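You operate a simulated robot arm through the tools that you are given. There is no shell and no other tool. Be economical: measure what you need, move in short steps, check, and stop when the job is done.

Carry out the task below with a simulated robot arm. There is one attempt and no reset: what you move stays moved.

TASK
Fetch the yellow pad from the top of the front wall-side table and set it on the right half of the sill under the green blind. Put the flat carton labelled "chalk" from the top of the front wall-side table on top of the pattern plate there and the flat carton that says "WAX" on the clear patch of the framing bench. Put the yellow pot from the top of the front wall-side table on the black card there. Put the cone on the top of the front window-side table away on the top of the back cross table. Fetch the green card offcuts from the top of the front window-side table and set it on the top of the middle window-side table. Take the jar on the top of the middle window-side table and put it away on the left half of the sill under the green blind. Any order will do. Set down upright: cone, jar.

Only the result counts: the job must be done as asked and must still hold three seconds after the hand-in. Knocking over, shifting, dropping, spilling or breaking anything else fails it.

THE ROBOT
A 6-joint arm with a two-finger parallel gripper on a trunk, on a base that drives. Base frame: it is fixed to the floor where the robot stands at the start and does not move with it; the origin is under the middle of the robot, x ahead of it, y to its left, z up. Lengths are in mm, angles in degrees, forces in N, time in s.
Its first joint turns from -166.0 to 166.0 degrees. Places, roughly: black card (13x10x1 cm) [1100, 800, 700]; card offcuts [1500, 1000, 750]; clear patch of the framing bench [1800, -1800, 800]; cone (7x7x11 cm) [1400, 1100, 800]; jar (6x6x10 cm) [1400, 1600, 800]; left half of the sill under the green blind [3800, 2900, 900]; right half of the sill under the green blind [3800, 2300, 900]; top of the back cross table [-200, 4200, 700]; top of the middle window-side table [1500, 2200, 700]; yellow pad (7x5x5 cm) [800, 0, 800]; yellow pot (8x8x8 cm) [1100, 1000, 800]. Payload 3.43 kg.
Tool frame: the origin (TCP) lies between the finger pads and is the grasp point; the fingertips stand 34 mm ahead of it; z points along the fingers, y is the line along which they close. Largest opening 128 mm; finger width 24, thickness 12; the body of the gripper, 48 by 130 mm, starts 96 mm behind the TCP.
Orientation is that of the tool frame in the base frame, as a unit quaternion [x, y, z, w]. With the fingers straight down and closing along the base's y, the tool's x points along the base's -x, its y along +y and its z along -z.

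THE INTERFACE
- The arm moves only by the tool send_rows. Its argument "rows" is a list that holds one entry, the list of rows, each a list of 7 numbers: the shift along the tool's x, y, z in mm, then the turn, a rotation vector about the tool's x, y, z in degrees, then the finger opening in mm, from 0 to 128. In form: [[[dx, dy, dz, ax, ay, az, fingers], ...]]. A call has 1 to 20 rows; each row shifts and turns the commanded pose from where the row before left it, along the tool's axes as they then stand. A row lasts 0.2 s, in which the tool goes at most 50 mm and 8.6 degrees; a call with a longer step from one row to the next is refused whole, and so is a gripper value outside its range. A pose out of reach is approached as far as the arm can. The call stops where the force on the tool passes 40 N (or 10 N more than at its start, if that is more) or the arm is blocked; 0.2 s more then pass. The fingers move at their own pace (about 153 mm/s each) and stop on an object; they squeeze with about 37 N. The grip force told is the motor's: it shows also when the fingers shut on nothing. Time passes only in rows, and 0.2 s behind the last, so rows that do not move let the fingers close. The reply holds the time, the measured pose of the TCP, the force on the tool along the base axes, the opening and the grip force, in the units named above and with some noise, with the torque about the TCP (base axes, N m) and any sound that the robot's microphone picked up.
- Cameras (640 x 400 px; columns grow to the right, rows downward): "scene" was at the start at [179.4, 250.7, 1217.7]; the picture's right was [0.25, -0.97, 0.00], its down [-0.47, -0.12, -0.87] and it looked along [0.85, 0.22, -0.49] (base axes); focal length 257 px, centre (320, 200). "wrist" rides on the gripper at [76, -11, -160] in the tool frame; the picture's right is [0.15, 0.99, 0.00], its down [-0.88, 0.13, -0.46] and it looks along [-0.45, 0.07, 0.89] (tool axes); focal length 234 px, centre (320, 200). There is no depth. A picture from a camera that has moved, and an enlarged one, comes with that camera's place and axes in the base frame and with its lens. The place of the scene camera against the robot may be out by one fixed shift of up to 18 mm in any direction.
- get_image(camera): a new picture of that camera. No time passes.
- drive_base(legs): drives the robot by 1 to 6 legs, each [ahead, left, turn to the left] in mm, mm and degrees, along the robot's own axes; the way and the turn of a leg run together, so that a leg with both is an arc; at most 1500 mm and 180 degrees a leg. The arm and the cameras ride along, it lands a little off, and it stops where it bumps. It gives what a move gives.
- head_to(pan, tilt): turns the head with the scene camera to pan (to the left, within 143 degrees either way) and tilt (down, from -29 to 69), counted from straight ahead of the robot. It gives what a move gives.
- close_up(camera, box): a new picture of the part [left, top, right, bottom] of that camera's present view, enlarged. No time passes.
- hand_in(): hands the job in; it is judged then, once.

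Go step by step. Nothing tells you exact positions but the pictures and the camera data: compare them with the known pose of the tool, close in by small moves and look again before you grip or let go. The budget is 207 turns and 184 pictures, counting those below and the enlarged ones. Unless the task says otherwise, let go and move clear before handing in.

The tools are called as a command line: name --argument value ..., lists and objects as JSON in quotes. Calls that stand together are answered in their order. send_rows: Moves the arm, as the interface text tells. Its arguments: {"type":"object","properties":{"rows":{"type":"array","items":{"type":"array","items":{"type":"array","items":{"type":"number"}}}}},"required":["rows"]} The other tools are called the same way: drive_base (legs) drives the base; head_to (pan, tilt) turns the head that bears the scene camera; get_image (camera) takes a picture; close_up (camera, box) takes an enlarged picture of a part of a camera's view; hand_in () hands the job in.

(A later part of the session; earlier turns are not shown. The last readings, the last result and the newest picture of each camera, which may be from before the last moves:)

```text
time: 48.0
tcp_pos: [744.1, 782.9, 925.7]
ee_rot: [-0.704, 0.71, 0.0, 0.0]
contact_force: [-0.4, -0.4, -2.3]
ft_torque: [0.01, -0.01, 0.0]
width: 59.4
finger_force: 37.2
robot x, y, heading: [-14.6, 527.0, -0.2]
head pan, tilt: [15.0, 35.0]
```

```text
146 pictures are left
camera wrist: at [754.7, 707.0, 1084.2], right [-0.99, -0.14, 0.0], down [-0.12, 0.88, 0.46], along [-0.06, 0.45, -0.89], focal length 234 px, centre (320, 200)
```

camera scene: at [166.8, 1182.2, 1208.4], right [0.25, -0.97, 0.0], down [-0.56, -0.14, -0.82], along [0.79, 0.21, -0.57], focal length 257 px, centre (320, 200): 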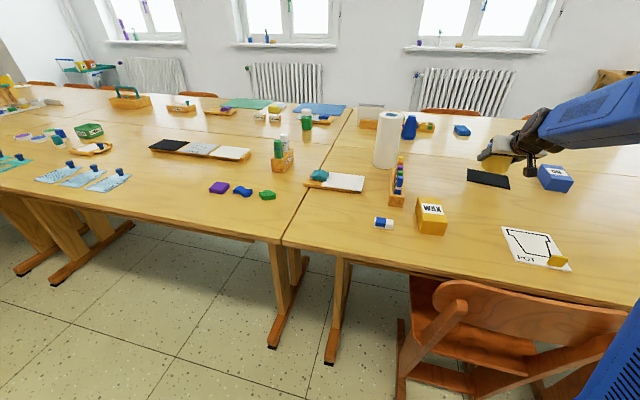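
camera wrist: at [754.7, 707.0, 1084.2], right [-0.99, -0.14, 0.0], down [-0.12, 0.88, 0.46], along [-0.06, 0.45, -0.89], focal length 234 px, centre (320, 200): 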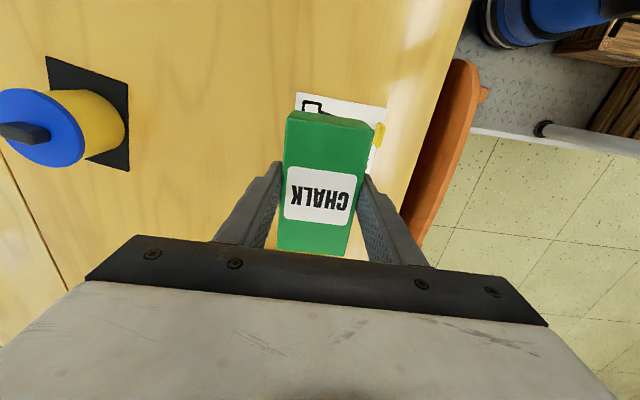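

The box is aligned with the plate at [744,781]. I'll lower it.

send_rows --rows '[[[0, 0, 40, 0, 0, 0, 35], [0, 0, 40, 0, 0, 0, 35], [0, 0, 40, 0, 0, 0, 35], [0, 0, 10, 0, 0, 0, 35]]]'

get_image --camera "wrist"

```text
time: 49.0
tcp_pos: [743.6, 783.7, 793.0]
ee_rot: [-0.704, 0.71, 0.0, 0.0]
contact_force: [-0.2, 0.4, -1.2]
ft_torque: [-0.02, -0.03, 0.0]
width: 59.4
finger_force: 37.0
robot x, y, heading: [-13.0, 529.0, -0.6]
head pan, tilt: [15.0, 35.0]
```

```text
145 pictures are left
camera wrist: at [754.0, 707.0, 953.1], right [-0.99, -0.14, 0.0], down [-0.12, 0.88, 0.46], along [-0.06, 0.45, -0.89], focal length 234 px, centre (320, 200)
```

wrist: 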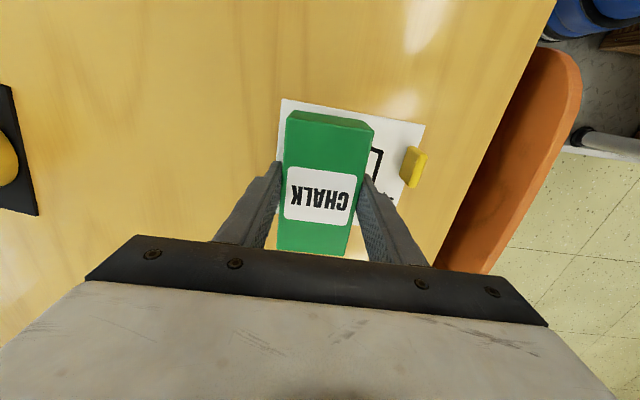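

send_rows --rows '[[[0, 0, 2, 0, 0, 0, 35], [0, 0, 2, 0, 0, 0, 35]]]'

```text
time: 49.5
tcp_pos: [742.7, 782.1, 790.8]
ee_rot: [-0.703, 0.711, 0.0, 0.0]
contact_force: [-1.0, 0.6, -1.7]
ft_torque: [0.02, 0.01, 0.06]
width: 59.3
finger_force: 36.5
robot x, y, heading: [-15.3, 525.2, -0.4]
head pan, tilt: [15.0, 35.0]
```

send_rows --rows '[[[0, 0, 2, 0, 0, 0, 35], [0, 0, 1.5, 0, 0, 0, 35]]]'

```text
time: 50.1
tcp_pos: [743.1, 783.6, 789.7]
ee_rot: [-0.704, 0.71, 0.0, 0.002]
contact_force: [3.1, 1.7, 14.2]
ft_torque: [-0.05, 0.21, -0.01]
width: 59.4
finger_force: 36.7
robot x, y, heading: [-12.3, 526.8, -0.4]
head pan, tilt: [15.0, 35.0]
```

The carton touched down on the plate. I open only slightly, rise straight up, then look.

send_rows --rows '[[[0, 0, -1, 0, 0, 0, 66], [0, 0, 0, 0, 0, 0, 78], [0, 0, 0, 0, 0, 0, 78], [0, 0, -40, 0, 0, 0, 78], [0, 0, -45, 0, 0, 0, 78], [0, 0, -45, 0, 0, 0, 128], [0, 0, -45, 0, 0, 0, 128]]]'

get_image --camera "wrist"

```text
time: 51.8
tcp_pos: [741.5, 779.0, 961.6]
ee_rot: [-0.704, 0.71, 0.0, 0.0]
contact_force: [-0.1, 0.4, -0.7]
ft_torque: [0.03, 0.0, -0.01]
width: 127.9
finger_force: 0.0
robot x, y, heading: [-15.9, 527.8, -0.4]
head pan, tilt: [15.0, 35.0]
```

```text
144 pictures are left
camera wrist: at [753.4, 702.9, 1121.3], right [-0.99, -0.14, 0.0], down [-0.12, 0.88, 0.46], along [-0.06, 0.45, -0.89], focal length 234 px, centre (320, 200)
```

wrist: 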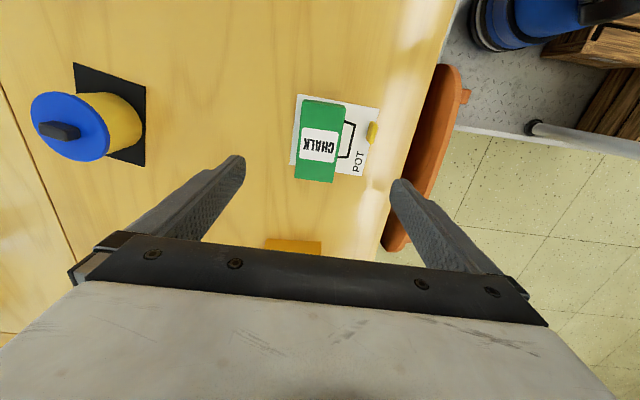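

Chalk sits on the plate. Next I turn the gripper back and go above WAX.

send_rows --rows '[[[0, 0, 0, 0, 0, 8.2, 128], [0, 0, 0, 0, 0, 8.2, 128], [0, 0, 0, 0, 0, 8.2, 128], [0, 0, 0, 0, 0, 8.2, 128], [0, 0, 0, 0, 0, 8.2, 128], [0, 0, 0, 0, 0, 8.2, 128], [0, 0, 0, 0, 0, 8.2, 128], [0, 0, 0, 0, 0, 8.2, 128], [0, 0, 0, 0, 0, 8.2, 128], [0, 0, 0, 0, 0, 8.2, 128], [0, 0, 0, 0, 0, 8, 128], [-3, 40, 0, 0, 0, 0, 128], [-3, 40, 0, 0, 0, 0, 128], [-3, 40, 0, 0, 0, 0, 128], [-3, 40, 0, 0, 0, 0, 128], [-3, 40, 0, 0, 0, 0, 128], [-3, 40, 0, 0, 0, 0, 128], [0, 0, 40, 0, 0, 0, 128], [0, 0, 40, 0, 0, 0, 128]]]'

get_image --camera "wrist"

```text
time: 55.8
tcp_pos: [764.3, 1022.6, 880.9]
ee_rot: [0.004, 1.0, 0.001, 0.001]
contact_force: [-0.2, 0.1, 0.6]
ft_torque: [0.02, 0.01, 0.0]
width: 127.9
finger_force: 0.0
robot x, y, heading: [-16.2, 529.8, -0.6]
head pan, tilt: [15.0, 35.0]
```

```text
143 pictures are left
camera wrist: at [689.9, 1012.3, 1040.3], right [-0.14, 0.99, 0.0], down [0.88, 0.12, 0.46], along [0.45, 0.06, -0.89], focal length 234 px, centre (320, 200)
```

wrist: 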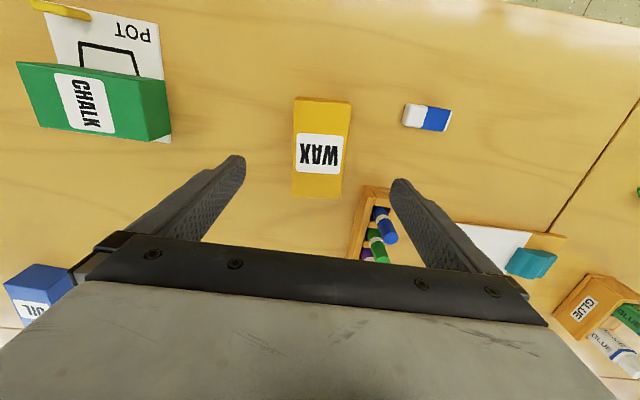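

WAX centre is about [757,1022]. I descend, grip and lift.

send_rows --rows '[[[7, 0, 30, 0, 0, 0, 120], [0, 0, 40, 0, 0, 0, 115], [0, 0, 27, 0, 0, 0, 115], [0, 0, 0, 0, 0, 0, 60], [0, 0, 0, 0, 0, 0, 35], [0, 0, 0, 0, 0, 0, 35]]]'

send_rows --rows '[[[0, 0, -20, 0, 0, 0, 35], [0, 0, -40, 0, 0, 0, 35], [0, 0, -40, 0, 0, 0, 35], [0, 0, -40, 0, 0, 0, 35], [0, 0, -40, 0, 0, 0, 35]]]'

get_image --camera "wrist"

```text
time: 57.1
tcp_pos: [757.3, 1023.9, 786.9]
ee_rot: [0.004, 1.0, 0.001, 0.002]
contact_force: [0.5, 1.1, 3.3]
ft_torque: [-0.06, -0.14, 0.16]
width: 59.2
finger_force: 36.9
robot x, y, heading: [-12.5, 529.5, -0.4]
head pan, tilt: [15.0, 35.0]
```

```text
time: 58.4
tcp_pos: [755.0, 1023.3, 966.9]
ee_rot: [0.004, 1.0, 0.0, 0.0]
contact_force: [0.1, 0.0, -1.2]
ft_torque: [-0.02, 0.04, 0.0]
width: 59.5
finger_force: 37.1
robot x, y, heading: [-14.2, 527.8, -0.6]
head pan, tilt: [15.0, 35.0]
```

```text
142 pictures are left
camera wrist: at [681.0, 1012.3, 1126.2], right [-0.14, 0.99, 0.0], down [0.88, 0.12, 0.46], along [0.45, 0.06, -0.89], focal length 234 px, centre (320, 200)
```

wrist: 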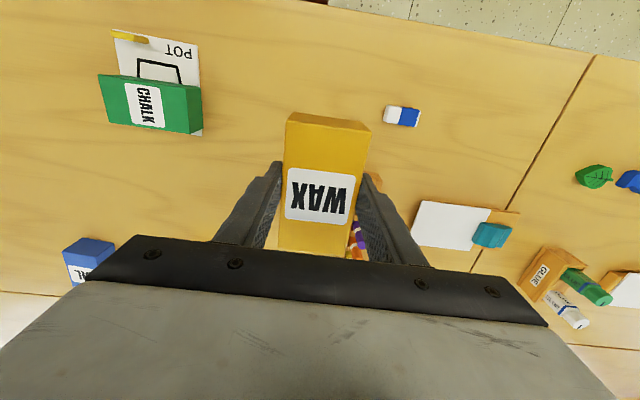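

WAX is held. I retract the arm toward the robot and look to the right for the framing bench.

send_rows --rows '[[[45, -15, 0, 0, 0, 0, 35], [45, -15, 0, 0, 0, 0, 35], [45, -15, 0, 0, 0, 0, 35], [45, -15, 0, 0, 0, 0, 35], [45, -15, 0, 0, 0, 0, 35], [45, -15, 0, 0, 0, 0, 35], [45, -15, 0, 0, 0, 0, 35]]]'

drive_base --legs '[[-60, 0, 0], [0, -700, 0]]'

head_to --pan -25 --tilt 20

get_image --camera "scene"

head_to --pan -95 --tilt 25

get_image --camera "scene"

```text
time: 60.0
tcp_pos: [437.5, 917.9, 968.7]
ee_rot: [0.004, 1.0, 0.0, 0.0]
contact_force: [0.1, 0.3, -1.4]
ft_torque: [-0.06, 0.03, -0.03]
width: 59.4
finger_force: 37.2
robot x, y, heading: [-13.2, 527.4, -0.7]
head pan, tilt: [15.0, 35.0]
```

```text
time: 64.3
tcp_pos: [372.1, 223.0, 968.4]
ee_rot: [0.008, 1.0, 0.0, 0.0]
contact_force: [0.7, -0.4, -2.0]
ft_torque: [0.05, 0.03, 0.0]
width: 59.3
finger_force: 36.9
robot x, y, heading: [-85.9, -163.7, -1.0]
head pan, tilt: [15.0, 35.0]
```

```text
time: 65.4
tcp_pos: [371.3, 222.1, 969.2]
ee_rot: [0.009, 1.0, -0.001, -0.001]
contact_force: [-0.4, 0.0, -1.3]
ft_torque: [0.01, 0.04, 0.01]
width: 59.4
finger_force: 37.1
robot x, y, heading: [-83.3, -162.4, -1.1]
head pan, tilt: [-25.0, 20.0]
```

```text
141 pictures are left
camera scene: at [94.7, 22.2, 1232.2], right [-0.44, -0.9, 0.0], down [-0.31, 0.15, -0.94], along [0.84, -0.41, -0.34], focal length 257 px, centre (320, 200)
```

scene: 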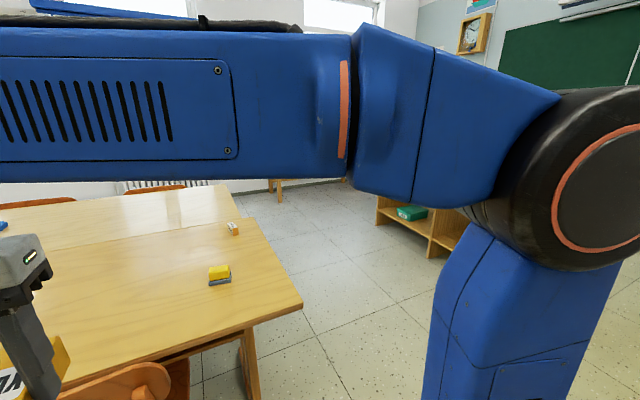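

```text
time: 66.8
tcp_pos: [369.7, 223.1, 968.8]
ee_rot: [0.008, 1.0, 0.0, 0.0]
contact_force: [-0.1, -0.5, -1.3]
ft_torque: [0.01, 0.03, 0.0]
width: 59.4
finger_force: 37.0
robot x, y, heading: [-82.3, -163.7, -1.2]
head pan, tilt: [-95.0, 25.0]
```

```text
140 pictures are left
camera scene: at [1.5, -28.7, 1224.2], right [-0.99, 0.1, 0.0], down [0.04, 0.42, -0.91], along [-0.09, -0.9, -0.42], focal length 257 px, centre (320, 200)
```

scene: 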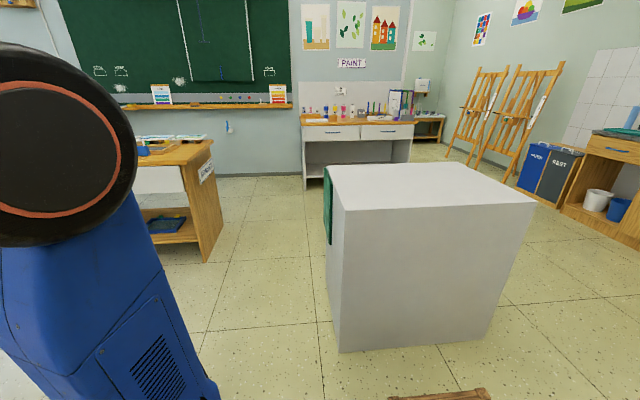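

There's a white cabinet at the right rear to avoid. I'll go right a bit, ahead past the table end, then right again and look at the framing bench.

drive_base --legs '[[0, -370, 0], [700, 0, 0], [0, -330, 0], [500, 0, 0]]'

head_to --pan -80 --tilt 20

get_image --camera "scene"

head_to --pan 30 --tilt 20

get_image --camera "scene"

```text
time: 76.9
tcp_pos: [1555.0, -473.4, 968.9]
ee_rot: [-0.005, 1.0, 0.0, 0.0]
contact_force: [0.4, 0.0, -0.6]
ft_torque: [-0.03, 0.03, 0.02]
width: 59.2
finger_force: 36.6
robot x, y, heading: [1109.2, -868.7, 0.4]
head pan, tilt: [-95.0, 25.0]
```

```text
time: 77.7
tcp_pos: [1553.8, -472.3, 968.1]
ee_rot: [-0.005, 1.0, -0.001, 0.0]
contact_force: [0.2, -0.6, -1.5]
ft_torque: [0.04, 0.0, 0.04]
width: 59.3
finger_force: 36.7
robot x, y, heading: [1113.4, -873.4, 0.6]
head pan, tilt: [-80.0, 20.0]
```

```text
139 pictures are left
camera scene: at [1215.7, -733.3, 1232.3], right [-0.98, -0.18, 0.0], down [-0.06, 0.34, -0.94], along [0.17, -0.92, -0.34], focal length 257 px, centre (320, 200)
```

scene: 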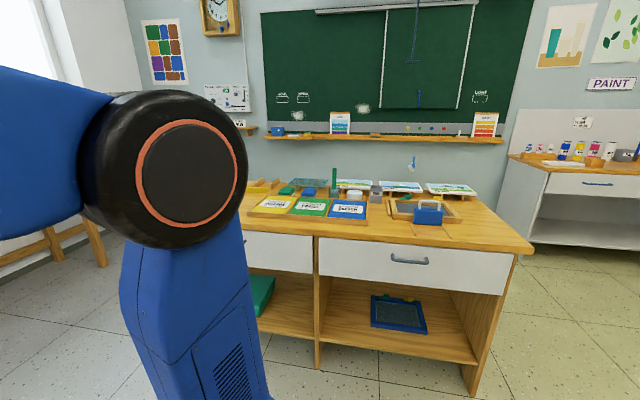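

```text
time: 79.6
tcp_pos: [1555.3, -472.4, 969.1]
ee_rot: [-0.005, 1.0, 0.001, 0.0]
contact_force: [-0.5, -0.2, -0.8]
ft_torque: [-0.03, 0.02, 0.0]
width: 59.5
finger_force: 36.8
robot x, y, heading: [1111.6, -868.7, 0.7]
head pan, tilt: [30.0, 20.0]
```

```text
138 pictures are left
camera scene: at [1279.3, -594.6, 1232.3], right [0.51, -0.86, 0.0], down [-0.3, -0.17, -0.94], along [0.81, 0.48, -0.34], focal length 257 px, centre (320, 200)
```

scene: 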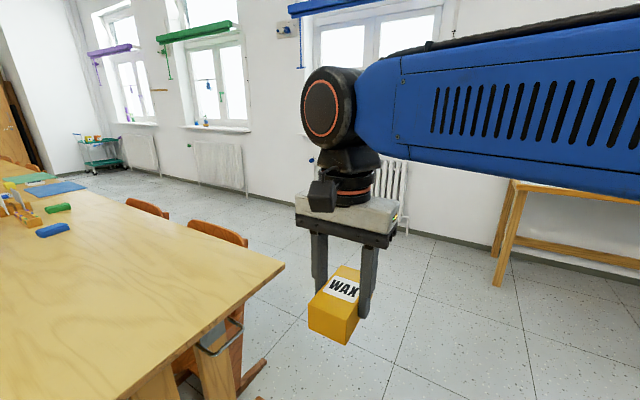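

The framing bench faces +y with its front near y=-1600. I drive on to x≈1760, turn to face it and look.

drive_base --legs '[[640, 0, 0], [0, 0, -90]]'

head_to --pan 20 --tilt 40

get_image --camera "scene"

get_image --camera "wrist"

```text
time: 87.0
tcp_pos: [2161.3, -1300.6, 969.0]
ee_rot: [0.698, 0.716, 0.0, 0.0]
contact_force: [0.1, -0.7, -1.4]
ft_torque: [-0.02, -0.01, -0.03]
width: 59.6
finger_force: 37.0
robot x, y, heading: [1752.4, -861.1, -88.6]
head pan, tilt: [30.0, 20.0]
```

```text
time: 87.8
tcp_pos: [2161.6, -1300.4, 968.4]
ee_rot: [0.697, 0.717, 0.0, 0.001]
contact_force: [0.8, -0.6, -1.7]
ft_torque: [0.01, -0.03, 0.02]
width: 59.3
finger_force: 37.2
robot x, y, heading: [1756.6, -863.8, -88.5]
head pan, tilt: [20.0, 40.0]
```

```text
137 pictures are left
camera scene: at [2019.4, -1007.9, 1200.9], right [-0.93, -0.37, 0.0], down [-0.24, 0.6, -0.77], along [0.28, -0.71, -0.64], focal length 257 px, centre (320, 200)
```

scene: 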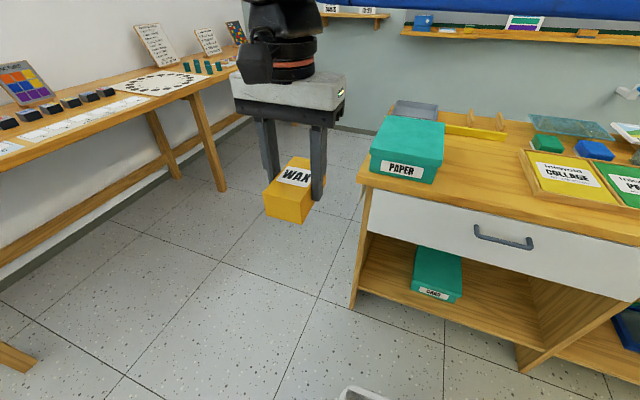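

```text
136 pictures are left
camera wrist: at [2148.4, -1225.2, 1128.0], right [0.99, 0.17, 0.0], down [0.15, -0.88, 0.46], along [0.08, -0.45, -0.89], focal length 234 px, centre (320, 200)
```

wrist: 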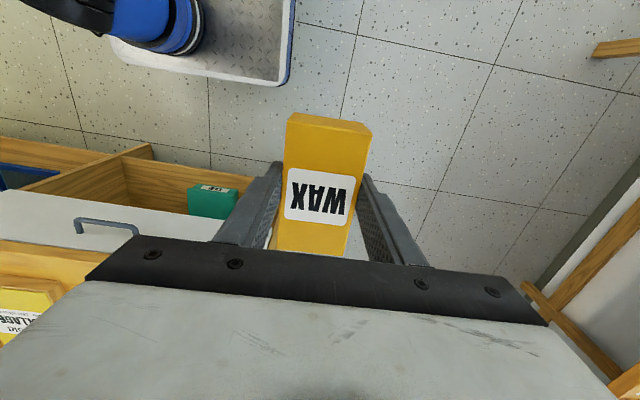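

The clear patch lies between the PAPER box and the COLLAGE tray at about [1810,-1770]. I move the arm right, then ahead over it.

send_rows --rows '[[[0, -45, -3, 0, 0, 0, 35], [0, -45, 0, 0, 0, 0, 35], [0, -45, 0, 0, 0, 0, 35], [0, -45, 0, 0, 0, 0, 35], [0, -45, 0, 0, 0, 0, 35], [0, -45, 0, 0, 0, 0, 35], [0, -46, 0, 0, 0, 0, 35], [0, -47, 0, 0, 0, 0, 35], [-46, 0, 0, 0, 0, 0, 35], [-46, 0, 0, 0, 0, 0, 35], [-46, 0, 0, 0, 0, 0, 35], [-46, 0, 0, 0, 0, 0, 35]]]'

get_image --camera "wrist"

get_image --camera "scene"

```text
time: 90.4
tcp_pos: [1802.4, -1494.7, 972.9]
ee_rot: [0.698, 0.716, 0.0, 0.001]
contact_force: [0.7, 1.6, -0.7]
ft_torque: [-0.06, 0.01, -0.01]
width: 59.4
finger_force: 37.5
robot x, y, heading: [1753.0, -861.8, -88.3]
head pan, tilt: [20.0, 40.0]
```

```text
135 pictures are left
camera wrist: at [1790.2, -1419.4, 1132.7], right [0.98, 0.17, 0.0], down [0.15, -0.88, 0.46], along [0.08, -0.45, -0.89], focal length 234 px, centre (320, 200)
```

wrist: 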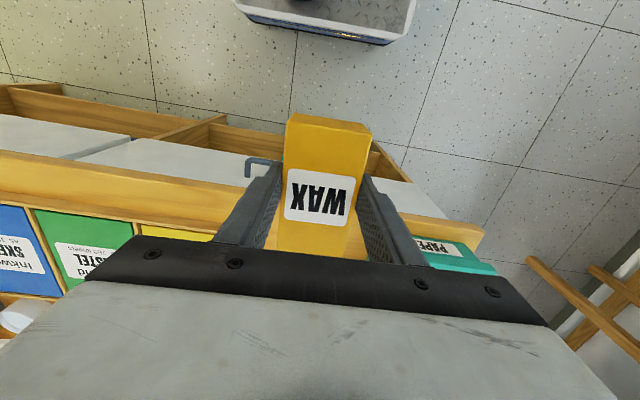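

```text
134 pictures are left
camera scene: at [2019.1, -1007.4, 1200.9], right [-0.93, -0.37, 0.0], down [-0.23, 0.6, -0.77], along [0.28, -0.71, -0.64], focal length 257 px, centre (320, 200)
```

scene: 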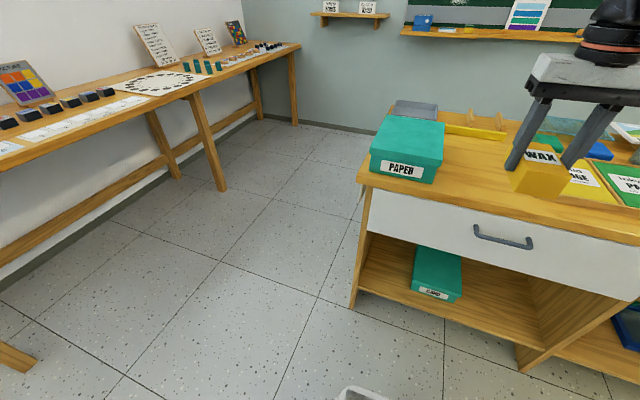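

Patch looks clear. I advance to y≈-1770 and start lowering.

send_rows --rows '[[[-46, 0, 0, 0, 0, 0, 35], [-46, 0, 0, 0, 0, 0, 35], [-46, 0, 0, 0, 0, 0, 35], [-46, 0, 0, 0, 0, 0, 35], [-46, 0, 0, 0, 0, 0, 35], [-46, 0, 0, 0, 0, 0, 35], [0, 0, 30, 0, 0, 0, 35], [0, 0, 30, 0, 0, 0, 35]]]'

get_image --camera "wrist"

close_up --camera "scene" --box '[360, 60, 640, 240]'

```text
time: 92.2
tcp_pos: [1809.0, -1769.5, 911.5]
ee_rot: [0.698, 0.716, -0.002, 0.002]
contact_force: [-0.2, 0.4, -1.3]
ft_torque: [-0.03, -0.01, -0.04]
width: 59.2
finger_force: 37.0
robot x, y, heading: [1753.6, -864.1, -88.7]
head pan, tilt: [20.0, 40.0]
```

```text
133 pictures are left
camera wrist: at [1797.7, -1694.2, 1070.5], right [0.99, 0.17, 0.0], down [0.15, -0.88, 0.46], along [0.08, -0.45, -0.89], focal length 234 px, centre (320, 200)
```

wrist: 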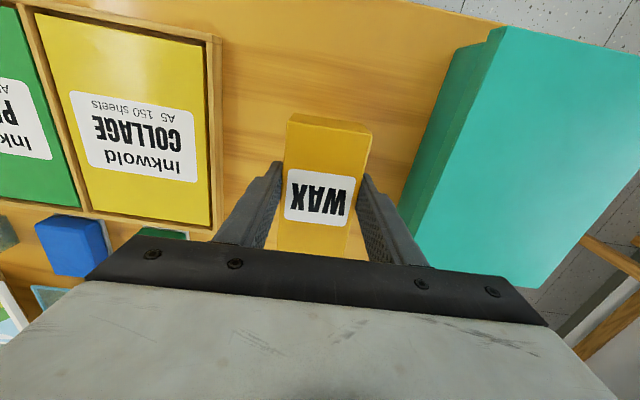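

```text
2.22 times, centred on (500, 150) of scene
camera zoom: at [2019.3, -1007.8, 1200.9], right [-0.93, -0.37, 0.0], down [-0.24, 0.6, -0.77], along [0.28, -0.71, -0.64], focal length 571 px, centre (-80, 311)
```

zoom: 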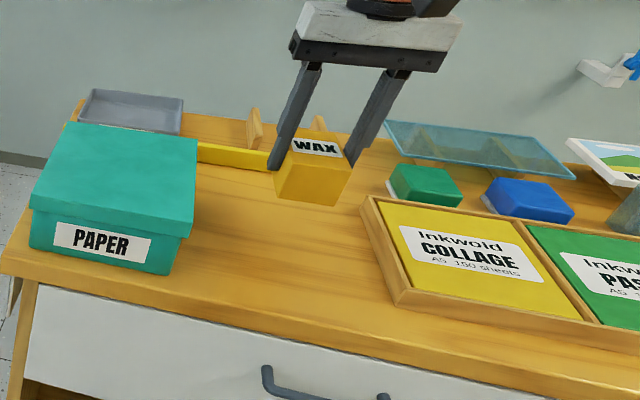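

Both sides are clear; I shift slightly left and lower toward the bench.

send_rows --rows '[[[0, -12, 20, 0, 0, 0, 35], [0, 0, 15, 0, 0, 0, 35], [0, 0, 8, 0, 0, 0, 35]]]'

close_up --camera "scene" --box '[360, 60, 640, 240]'

```text
time: 93.0
tcp_pos: [1797.5, -1770.4, 867.0]
ee_rot: [0.699, 0.716, 0.0, 0.001]
contact_force: [0.7, -0.7, -2.9]
ft_torque: [0.03, 0.0, -0.01]
width: 59.2
finger_force: 37.2
robot x, y, heading: [1751.7, -857.5, -88.5]
head pan, tilt: [20.0, 40.0]
```

```text
2.22 times, centred on (500, 150) of scene
camera zoom: at [2019.3, -1007.9, 1200.9], right [-0.93, -0.37, 0.0], down [-0.24, 0.6, -0.77], along [0.28, -0.71, -0.64], focal length 571 px, centre (-80, 311)
```

zoom: 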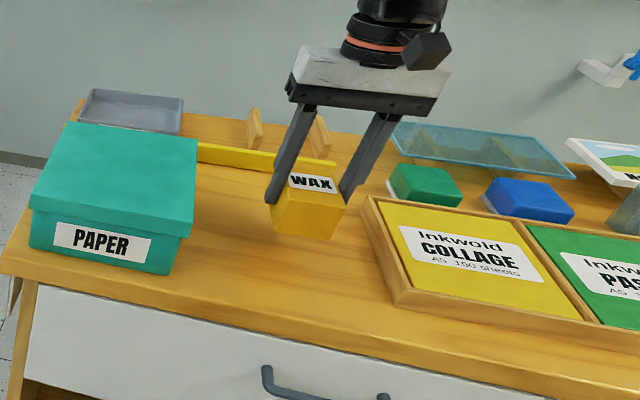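

send_rows --rows '[[[0, 0, 3, 0, 0, 0, 35], [0, 0, 3, 0, 0, 0, 35], [0, 0, 3, 0, 0, 0, 35], [0, 0, 2, 0, 0, 0, 35]]]'

```text
time: 94.0
tcp_pos: [1797.7, -1771.0, 857.4]
ee_rot: [0.698, 0.716, 0.0, 0.0]
contact_force: [0.0, 1.0, -1.5]
ft_torque: [0.01, -0.01, 0.0]
width: 59.3
finger_force: 36.5
robot x, y, heading: [1757.1, -859.3, -88.5]
head pan, tilt: [20.0, 40.0]
```

send_rows --rows '[[[0, 0, 3, 0, 0, 0, 35], [0, 0, 2.5, 0, 0, 0, 35], [0, 0, 2.5, 0, 0, 0, 35]]]'

```text
time: 94.8
tcp_pos: [1797.4, -1770.0, 849.4]
ee_rot: [0.698, 0.717, 0.0, 0.0]
contact_force: [-0.2, 0.3, -0.9]
ft_torque: [0.01, 0.01, 0.0]
width: 59.3
finger_force: 36.8
robot x, y, heading: [1756.5, -865.7, -88.6]
head pan, tilt: [20.0, 40.0]
```

send_rows --rows '[[[0, 0, 2.5, 0, 0, 0, 35], [0, 0, 2.5, 0, 0, 0, 35], [0, 0, 2.5, 0, 0, 0, 35]]]'

close_up --camera "scene" --box '[440, 100, 580, 190]'

```text
time: 95.6
tcp_pos: [1798.6, -1769.8, 843.1]
ee_rot: [0.698, 0.716, -0.001, 0.001]
contact_force: [0.0, 0.2, -1.8]
ft_torque: [0.03, 0.0, 0.0]
width: 59.1
finger_force: 37.6
robot x, y, heading: [1756.9, -861.6, -88.3]
head pan, tilt: [20.0, 40.0]
```

```text
4.44 times, centred on (510, 145) of scene
camera zoom: at [2019.3, -1007.9, 1200.9], right [-0.93, -0.37, 0.0], down [-0.24, 0.6, -0.77], along [0.28, -0.71, -0.64], focal length 1142 px, centre (-524, 444)
```

zoom: 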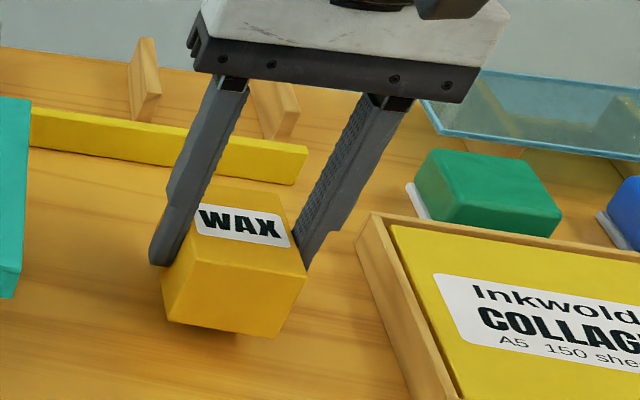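

Still a gap below the carton; I continue down.

send_rows --rows '[[[0, 0, 3, 0, 0, 0, 35], [0, 0, 3, 0, 0, 0, 35], [0, 0, 3, 0, 0, 0, 35]]]'

send_rows --rows '[[[0, 0, 2.5, 0, 0, 0, 35], [0, 0, 2, 0, 0, 0, 35]]]'

close_up --camera "scene" --box '[440, 100, 580, 190]'

```text
time: 96.4
tcp_pos: [1798.0, -1769.7, 832.8]
ee_rot: [0.698, 0.716, 0.0, 0.0]
contact_force: [0.2, 0.0, -2.5]
ft_torque: [0.01, -0.04, 0.02]
width: 59.4
finger_force: 37.0
robot x, y, heading: [1752.7, -862.0, -88.3]
head pan, tilt: [20.0, 40.0]
```

```text
time: 97.0
tcp_pos: [1798.5, -1771.3, 829.5]
ee_rot: [0.698, 0.716, 0.0, 0.0]
contact_force: [-0.9, 0.2, -2.1]
ft_torque: [0.0, 0.04, 0.02]
width: 59.2
finger_force: 36.5
robot x, y, heading: [1755.6, -864.9, -88.5]
head pan, tilt: [20.0, 40.0]
```

```text
4.44 times, centred on (510, 145) of scene
camera zoom: at [2019.3, -1007.9, 1200.9], right [-0.93, -0.37, 0.0], down [-0.24, 0.6, -0.77], along [0.28, -0.71, -0.64], focal length 1142 px, centre (-524, 444)
```

zoom: 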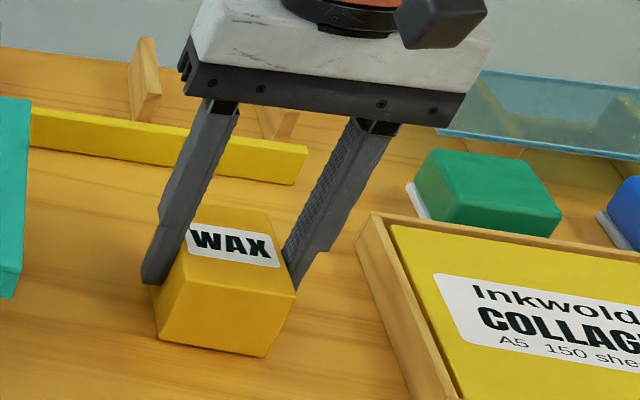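

Almost touching; a few more small steps.

send_rows --rows '[[[0, 0, 2, 0, 0, 0, 35], [0, 0, 1.5, 0, 0, 0, 35]]]'

send_rows --rows '[[[0, 0, 1.5, 0, 0, 0, 35], [0, 0, 1.5, 0, 0, 0, 35]]]'

```text
time: 97.6
tcp_pos: [1797.9, -1770.3, 827.4]
ee_rot: [0.698, 0.716, -0.001, 0.001]
contact_force: [-2.5, -1.1, 20.6]
ft_torque: [0.81, 0.28, 0.08]
width: 59.6
finger_force: 36.6
robot x, y, heading: [1753.8, -861.2, -88.5]
head pan, tilt: [20.0, 40.0]
```

```text
time: 98.2
tcp_pos: [1798.1, -1769.7, 822.9]
ee_rot: [0.697, 0.717, -0.001, 0.002]
contact_force: [3.7, -2.6, 30.9]
ft_torque: [-0.16, -0.06, 0.01]
width: 59.6
finger_force: 37.0
robot x, y, heading: [1754.3, -866.0, -88.4]
head pan, tilt: [20.0, 40.0]
```

It's down. I release and rise.

send_rows --rows '[[[0, 0, -1.5, 0, 0, 0, 62], [0, 0, 0, 0, 0, 0, 85], [0, 0, 0, 0, 0, 0, 85], [0, 0, -40, 0, 0, 0, 85], [0, 0, -45, 0, 0, 0, 85], [0, 0, -45, 0, 0, 0, 85], [0, 0, -20, 0, 0, 0, 85], [45, 0, 0, 0, 0, 0, 85], [45, 0, 0, 0, 0, 0, 85], [45, 0, 0, 0, 0, 0, 85], [45, 0, 0, 0, 0, 0, 85], [45, 0, 0, 0, 0, 0, 85], [45, 0, 0, 0, 0, 0, 85]]]'

get_image --camera "scene"

```text
time: 101.0
tcp_pos: [1790.1, -1500.4, 974.4]
ee_rot: [0.697, 0.717, 0.0, 0.0]
contact_force: [-0.2, 0.7, -0.7]
ft_torque: [0.05, 0.0, -0.02]
width: 85.0
finger_force: 0.1
robot x, y, heading: [1753.0, -865.5, -88.6]
head pan, tilt: [20.0, 40.0]
```

```text
128 pictures are left
camera scene: at [2019.4, -1008.2, 1200.8], right [-0.93, -0.37, 0.0], down [-0.24, 0.6, -0.77], along [0.28, -0.71, -0.64], focal length 257 px, centre (320, 200)
```

scene: 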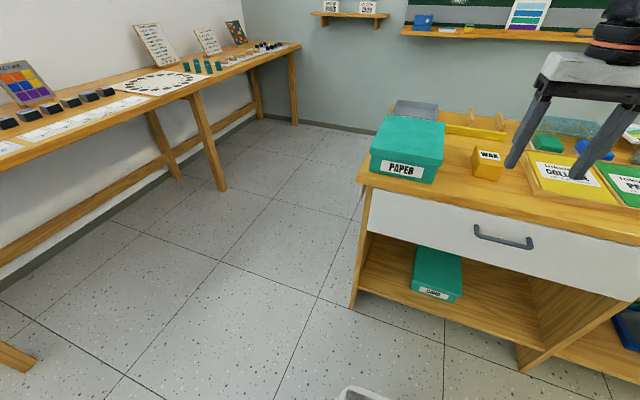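

WAX is on the clear patch. I now turn around to face the tables from their front end and approach the yellow pad.

drive_base --legs '[[0, 0, 178], [0, 900, 0], [100, 0, 0]]'

get_image --camera "wrist"

head_to --pan 0 --tilt 50

get_image --camera "scene"

```text
time: 113.7
tcp_pos: [871.0, -104.1, 975.4]
ee_rot: [-0.699, 0.715, 0.0, 0.0]
contact_force: [-0.4, -0.5, 0.0]
ft_torque: [-0.01, -0.01, -0.01]
width: 84.9
finger_force: 0.1
robot x, y, heading: [877.3, -745.4, 88.5]
head pan, tilt: [20.0, 40.0]
```

```text
127 pictures are left
camera wrist: at [882.3, -181.0, 1134.5], right [-0.99, -0.13, 0.0], down [-0.11, 0.88, 0.46], along [-0.06, 0.45, -0.89], focal length 234 px, centre (320, 200)
```

wrist: 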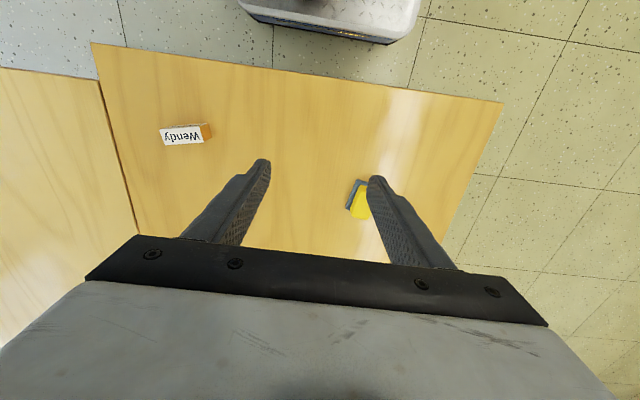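

```text
time: 114.5
tcp_pos: [871.6, -105.0, 974.3]
ee_rot: [-0.699, 0.715, 0.0, 0.001]
contact_force: [0.2, -0.6, -0.4]
ft_torque: [0.0, -0.02, -0.02]
width: 85.0
finger_force: 0.1
robot x, y, heading: [883.0, -746.7, 88.6]
head pan, tilt: [0.0, 50.0]
```

```text
126 pictures are left
camera scene: at [672.2, -575.0, 1186.7], right [1.0, -0.02, 0.0], down [-0.02, -0.77, -0.64], along [0.01, 0.64, -0.77], focal length 257 px, centre (320, 200)
```

scene: 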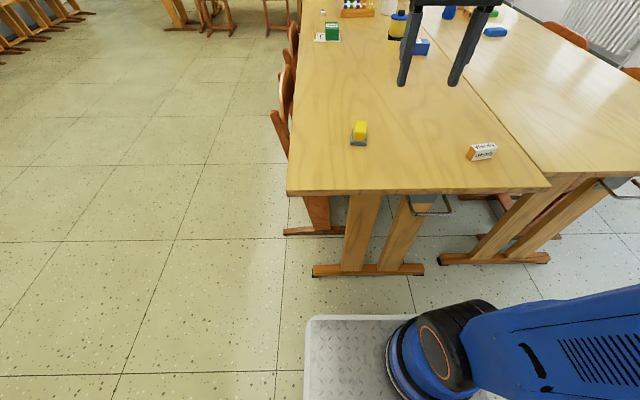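

The pad lies at about [794,-5]. I move over it for a close look.

send_rows --rows '[[[-33, 26, 20, 0, 0, 0, 110], [-33, 26, 20, 0, 0, 0, 128], [-32, 26, 20, 0, 0, 0, 128], [0, 0, 20, 0, 0, 0, 128]]]'

get_image --camera "wrist"

close_up --camera "scene" --box '[310, 90, 410, 170]'

```text
time: 115.5
tcp_pos: [795.7, -3.8, 895.1]
ee_rot: [-0.7, 0.714, 0.0, 0.0]
contact_force: [0.9, 0.0, 0.1]
ft_torque: [0.0, -0.01, 0.01]
width: 127.7
finger_force: 0.0
robot x, y, heading: [879.5, -743.1, 89.0]
head pan, tilt: [0.0, 50.0]
```

```text
125 pictures are left
camera wrist: at [806.2, -80.2, 1054.6], right [-0.99, -0.13, 0.0], down [-0.11, 0.88, 0.46], along [-0.06, 0.45, -0.89], focal length 234 px, centre (320, 200)
```

wrist: 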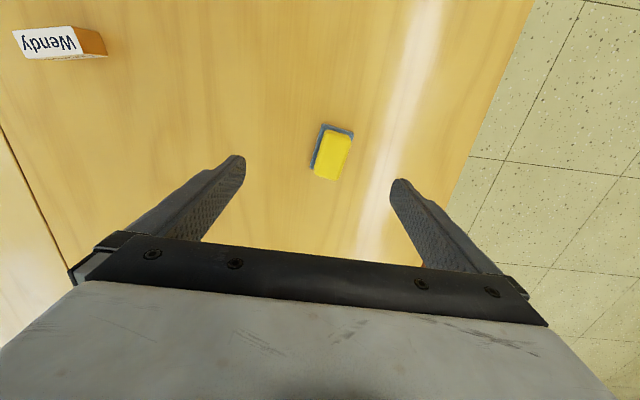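

```text
5.00 times, centred on (360, 130) of scene
camera zoom: at [672.3, -575.2, 1186.7], right [1.0, -0.02, 0.0], down [-0.02, -0.77, -0.64], along [0.01, 0.64, -0.77], focal length 1285 px, centre (120, 550)
```

zoom: 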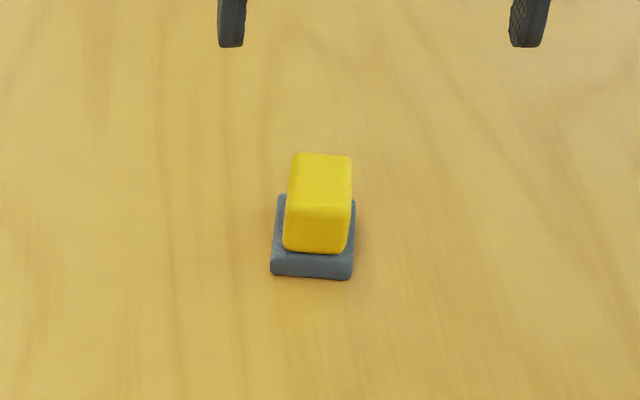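

The pad is a yellow block on a blue-grey base, about 70x47 mm, turned by about 10°. I align with it and descend partway.

send_rows --rows '[[[0, 13, 20, 0, 0, 5, 128], [0, 0, 20, 0, 0, 5, 128], [0, 0, 15, 0, 0, 0, 128]]]'

get_image --camera "wrist"

```text
time: 116.3
tcp_pos: [782.6, -3.7, 839.2]
ee_rot: [-0.634, 0.773, 0.0, 0.0]
contact_force: [0.3, 0.0, -0.2]
ft_torque: [0.01, 0.02, 0.01]
width: 128.2
finger_force: 0.0
robot x, y, heading: [873.3, -745.8, 88.8]
head pan, tilt: [0.0, 50.0]
```

```text
123 pictures are left
camera wrist: at [779.3, -81.6, 999.1], right [-1.0, 0.05, 0.0], down [0.04, 0.89, 0.46], along [0.02, 0.46, -0.89], focal length 234 px, centre (320, 200)
```

wrist: 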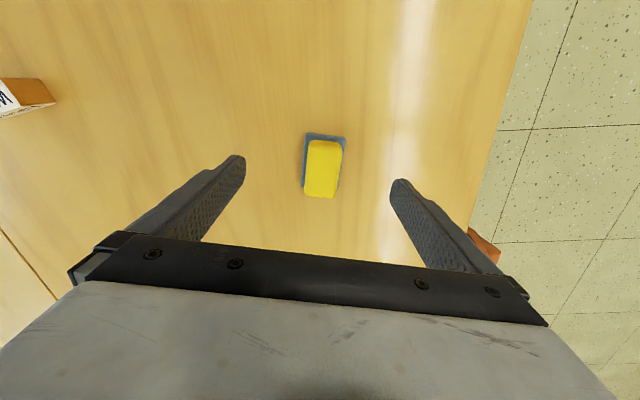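

Aligned. I descend and grip the base of the pad.

send_rows --rows '[[[0, 3, 30, 0, 0, 0, 128], [0, 0, 20, 0, 0, 0, 128], [0, 0, 10, 0, 0, 0, 128], [0, 0, 0, 0, 0, 0, 70], [0, 0, 0, 0, 0, 0, 25], [0, 0, 0, 0, 0, 0, 25], [0, 0, 0, 0, 0, 0, 25]]]'

send_rows --rows '[[[0, 0, -10, 0, 0, 0, 25], [0, 0, -30, 0, 0, 0, 25]]]'

close_up --camera "scene" --box '[310, 60, 410, 150]'

get_image --camera "wrist"

```text
time: 117.9
tcp_pos: [779.2, -4.3, 779.7]
ee_rot: [-0.635, 0.773, 0.0, 0.0]
contact_force: [0.6, 0.3, 0.5]
ft_torque: [0.01, 0.0, -0.02]
width: 43.3
finger_force: 36.8
robot x, y, heading: [876.7, -746.0, 88.9]
head pan, tilt: [0.0, 50.0]
```

```text
time: 118.5
tcp_pos: [782.2, -3.9, 818.7]
ee_rot: [-0.635, 0.772, 0.0, 0.0]
contact_force: [-0.5, 0.4, -1.1]
ft_torque: [0.02, 0.0, 0.01]
width: 43.2
finger_force: 37.0
robot x, y, heading: [878.2, -740.9, 88.8]
head pan, tilt: [0.0, 50.0]
```

```text
4.44 times, centred on (360, 105) of scene
camera zoom: at [672.2, -574.9, 1186.7], right [1.0, -0.02, 0.0], down [-0.02, -0.77, -0.64], along [0.01, 0.64, -0.77], focal length 1142 px, centre (142, 622)
```

zoom: 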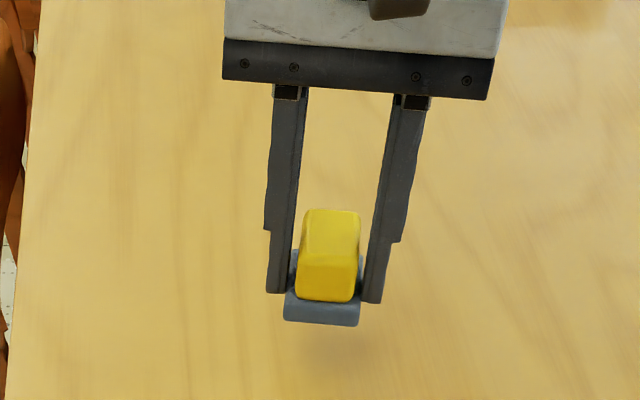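

```text
121 pictures are left
camera wrist: at [776.8, -81.0, 978.9], right [-1.0, 0.05, 0.0], down [0.04, 0.89, 0.46], along [0.02, 0.45, -0.89], focal length 234 px, centre (320, 200)
```

wrist: 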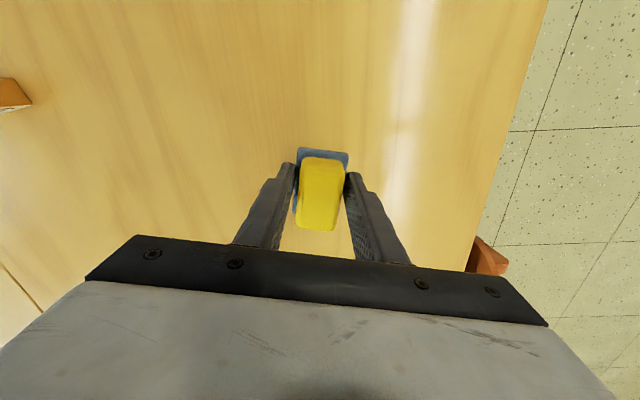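

The whole pad lifted. I raise and retract the arm, back away, and head for the window aisle.

send_rows --rows '[[[0, 0, -45, 0, 0, 0, 25], [0, 0, -45, 0, 0, 0, 25], [0, 0, -45, 0, 0, 0, 25], [0, 0, -45, 0, 0, 0, 25], [0, 0, -45, 0, 0, 0, 25], [45, 0, 0, 0, 0, 0, 25], [45, 0, 0, 0, 0, 0, 25], [45, 0, 0, 0, 0, 0, 25], [45, 0, 0, 0, 0, 0, 25], [45, 0, 0, 0, 0, 0, 25]]]'

drive_base --legs '[[-80, 0, 0], [0, -1450, 0], [0, -330, 0]]'

head_to --pan 10 --tilt 20

get_image --camera "scene"

```text
time: 120.7
tcp_pos: [738.3, -228.4, 1045.9]
ee_rot: [-0.635, 0.773, 0.0, 0.0]
contact_force: [-0.4, 0.3, 0.0]
ft_torque: [-0.04, -0.07, 0.02]
width: 42.8
finger_force: 37.0
robot x, y, heading: [878.9, -746.2, 89.1]
head pan, tilt: [0.0, 50.0]
```

```text
time: 130.2
tcp_pos: [2487.7, -346.3, 1045.7]
ee_rot: [-0.632, 0.775, -0.001, 0.0]
contact_force: [-0.6, -0.5, -1.7]
ft_torque: [0.0, 0.01, 0.01]
width: 43.2
finger_force: 36.8
robot x, y, heading: [2622.0, -863.2, 88.2]
head pan, tilt: [0.0, 50.0]
```

```text
time: 131.1
tcp_pos: [2486.9, -346.9, 1046.6]
ee_rot: [-0.633, 0.774, 0.0, 0.0]
contact_force: [0.2, -0.4, -1.3]
ft_torque: [-0.03, -0.02, -0.01]
width: 42.8
finger_force: 36.4
robot x, y, heading: [2622.6, -865.5, 88.6]
head pan, tilt: [10.0, 20.0]
```

```text
120 pictures are left
camera scene: at [2403.8, -679.4, 1232.2], right [0.99, 0.15, 0.0], down [0.05, -0.34, -0.94], along [-0.14, 0.93, -0.34], focal length 257 px, centre (320, 200)
```

scene: 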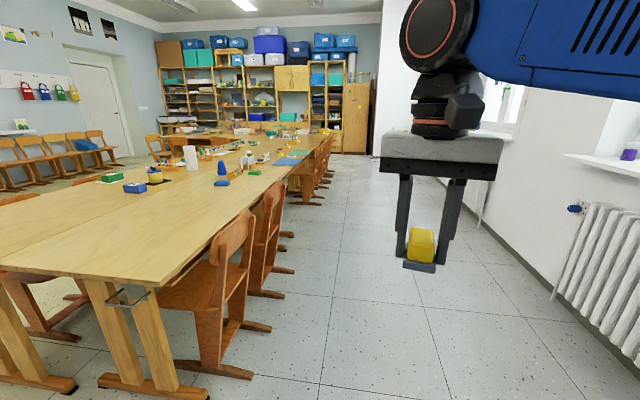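

The aisle is clear. I drive up it to y≈2200, turn to face the windows and look.

drive_base --legs '[[1500, 0, 0], [1500, 0, 0], [0, 0, -88.5]]'

head_to --pan 0 --tilt 12

get_image --camera "scene"

head_to --pan 35 --tilt 12

get_image --camera "scene"

```text
time: 149.3
tcp_pos: [3191.4, 2266.4, 1046.5]
ee_rot: [0.083, 0.997, 0.0, 0.0]
contact_force: [-0.3, 0.1, -0.5]
ft_torque: [0.0, -0.01, 0.02]
width: 42.8
finger_force: 36.8
robot x, y, heading: [2679.1, 2111.7, 0.7]
head pan, tilt: [10.0, 20.0]
```

```text
time: 150.0
tcp_pos: [3190.9, 2265.1, 1045.4]
ee_rot: [0.083, 0.997, 0.001, 0.001]
contact_force: [0.1, 0.1, -0.4]
ft_torque: [0.01, 0.0, -0.02]
width: 42.9
finger_force: 37.3
robot x, y, heading: [2675.5, 2114.7, 0.8]
head pan, tilt: [0.0, 12.0]
```

```text
119 pictures are left
camera scene: at [2860.1, 2341.2, 1245.3], right [0.01, -1.0, 0.0], down [-0.21, 0.0, -0.98], along [0.98, 0.01, -0.21], focal length 257 px, centre (320, 200)
```

scene: 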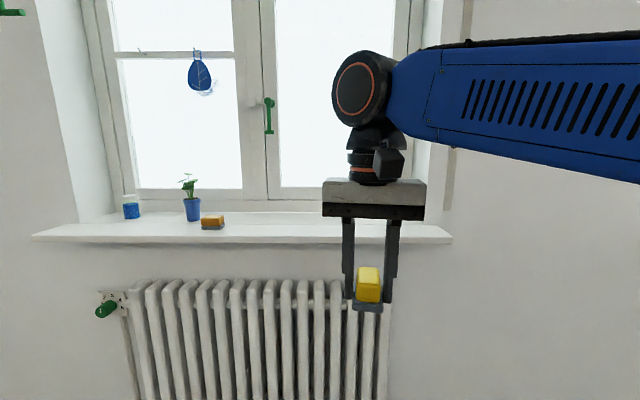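

```text
time: 151.0
tcp_pos: [3190.8, 2266.5, 1046.7]
ee_rot: [0.082, 0.997, 0.0, 0.001]
contact_force: [0.2, -0.6, -1.1]
ft_torque: [-0.03, -0.01, -0.01]
width: 43.1
finger_force: 37.2
robot x, y, heading: [2675.0, 2108.1, 0.5]
head pan, tilt: [35.0, 12.0]
```

```text
118 pictures are left
camera scene: at [2842.8, 2394.4, 1245.3], right [0.58, -0.81, 0.0], down [-0.17, -0.12, -0.98], along [0.8, 0.57, -0.21], focal length 257 px, centre (320, 200)
```

scene: 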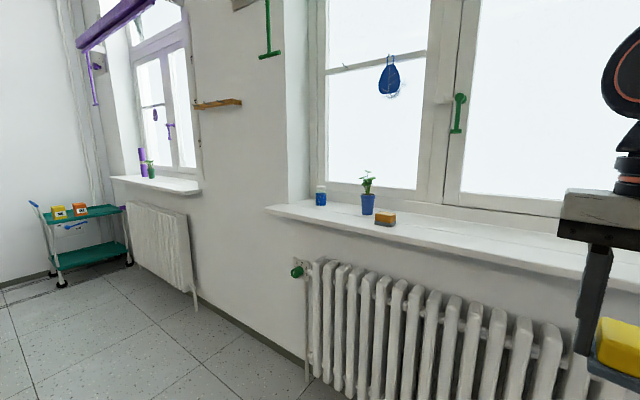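

The sill runs from about y=1860 to 3400, and its right half is empty. I drive 250 closer and extend the arm over it.

drive_base --legs '[[250, 0, 0]]'

send_rows --rows '[[[-45, -8, 0, 0, 0, 0, 25], [-45, -8, 0, 0, 0, 0, 25], [-45, -8, 0, 0, 0, 0, 25], [-45, -8, 0, 0, 0, 0, 25], [-45, -8, 0, 0, 0, 0, 25], [-45, -8, 0, 0, 0, 0, 25]]]'

get_image --camera "wrist"

head_to --pan 0 --tilt 20

get_image --camera "scene"

```text
time: 152.8
tcp_pos: [3438.8, 2268.3, 1046.5]
ee_rot: [0.082, 0.997, -0.001, 0.0]
contact_force: [-0.4, 0.3, -0.6]
ft_torque: [0.04, -0.01, 0.0]
width: 42.9
finger_force: 36.5
robot x, y, heading: [2925.2, 2117.3, 0.3]
head pan, tilt: [35.0, 12.0]
```

```text
time: 154.2
tcp_pos: [3697.2, 2175.2, 1047.0]
ee_rot: [0.083, 0.997, 0.0, 0.001]
contact_force: [-1.1, -0.3, 0.5]
ft_torque: [0.0, -0.09, 0.01]
width: 43.0
finger_force: 37.1
robot x, y, heading: [2926.8, 2115.7, 0.7]
head pan, tilt: [35.0, 12.0]
```

```text
117 pictures are left
camera wrist: at [3621.5, 2176.6, 1207.0], right [0.02, 1.0, 0.0], down [0.89, -0.02, 0.46], along [0.46, -0.01, -0.89], focal length 234 px, centre (320, 200)
```

wrist: 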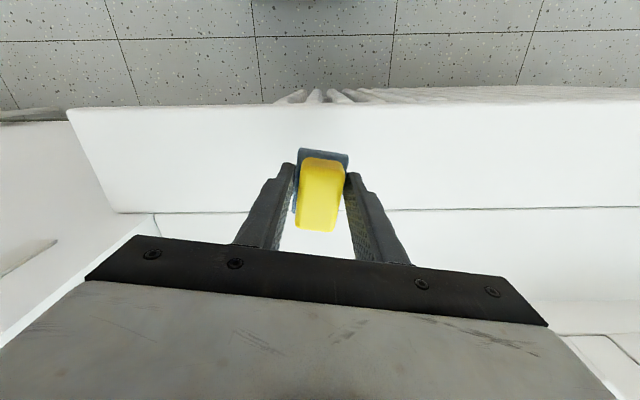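

```text
time: 155.2
tcp_pos: [3697.1, 2176.9, 1047.4]
ee_rot: [0.083, 0.997, 0.001, 0.0]
contact_force: [0.7, -0.2, -0.8]
ft_torque: [-0.01, -0.01, 0.05]
width: 42.8
finger_force: 37.2
robot x, y, heading: [2926.6, 2115.9, 0.4]
head pan, tilt: [0.0, 20.0]
```

```text
116 pictures are left
camera scene: at [3107.9, 2343.3, 1232.3], right [0.01, -1.0, 0.0], down [-0.34, 0.0, -0.94], along [0.94, 0.01, -0.34], focal length 257 px, centre (320, 200)
```

scene: 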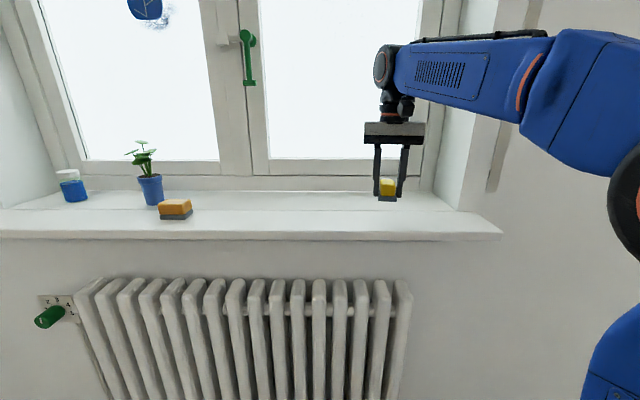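

The sill is at roughly z≈930, with its front edge at x≈3650. I move to x≈3742 and lower carefully.

send_rows --rows '[[[-45, 7, 0, 0, 0, 0, 25], [0, 0, 25, 0, 0, 0, 25], [0, 0, 15, 0, 0, 0, 25], [0, 0, 10, 0, 0, 0, 25]]]'

close_up --camera "scene" --box '[320, 140, 480, 240]'

```text
time: 156.2
tcp_pos: [3741.8, 2174.5, 998.3]
ee_rot: [0.083, 0.997, -0.001, 0.0]
contact_force: [-0.1, 0.1, -0.4]
ft_torque: [0.0, 0.03, 0.0]
width: 42.6
finger_force: 37.4
robot x, y, heading: [2922.7, 2113.7, 0.6]
head pan, tilt: [0.0, 20.0]
```

```text
4.00 times, centred on (400, 190) of scene
camera zoom: at [3107.8, 2343.2, 1232.3], right [0.01, -1.0, 0.0], down [-0.34, 0.0, -0.94], along [0.94, 0.01, -0.34], focal length 1028 px, centre (0, 240)
```

zoom: 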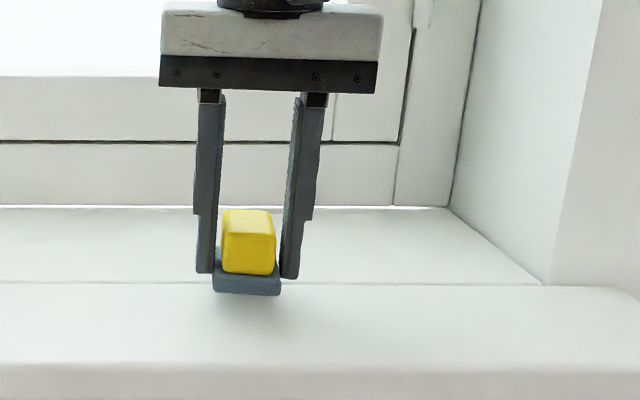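

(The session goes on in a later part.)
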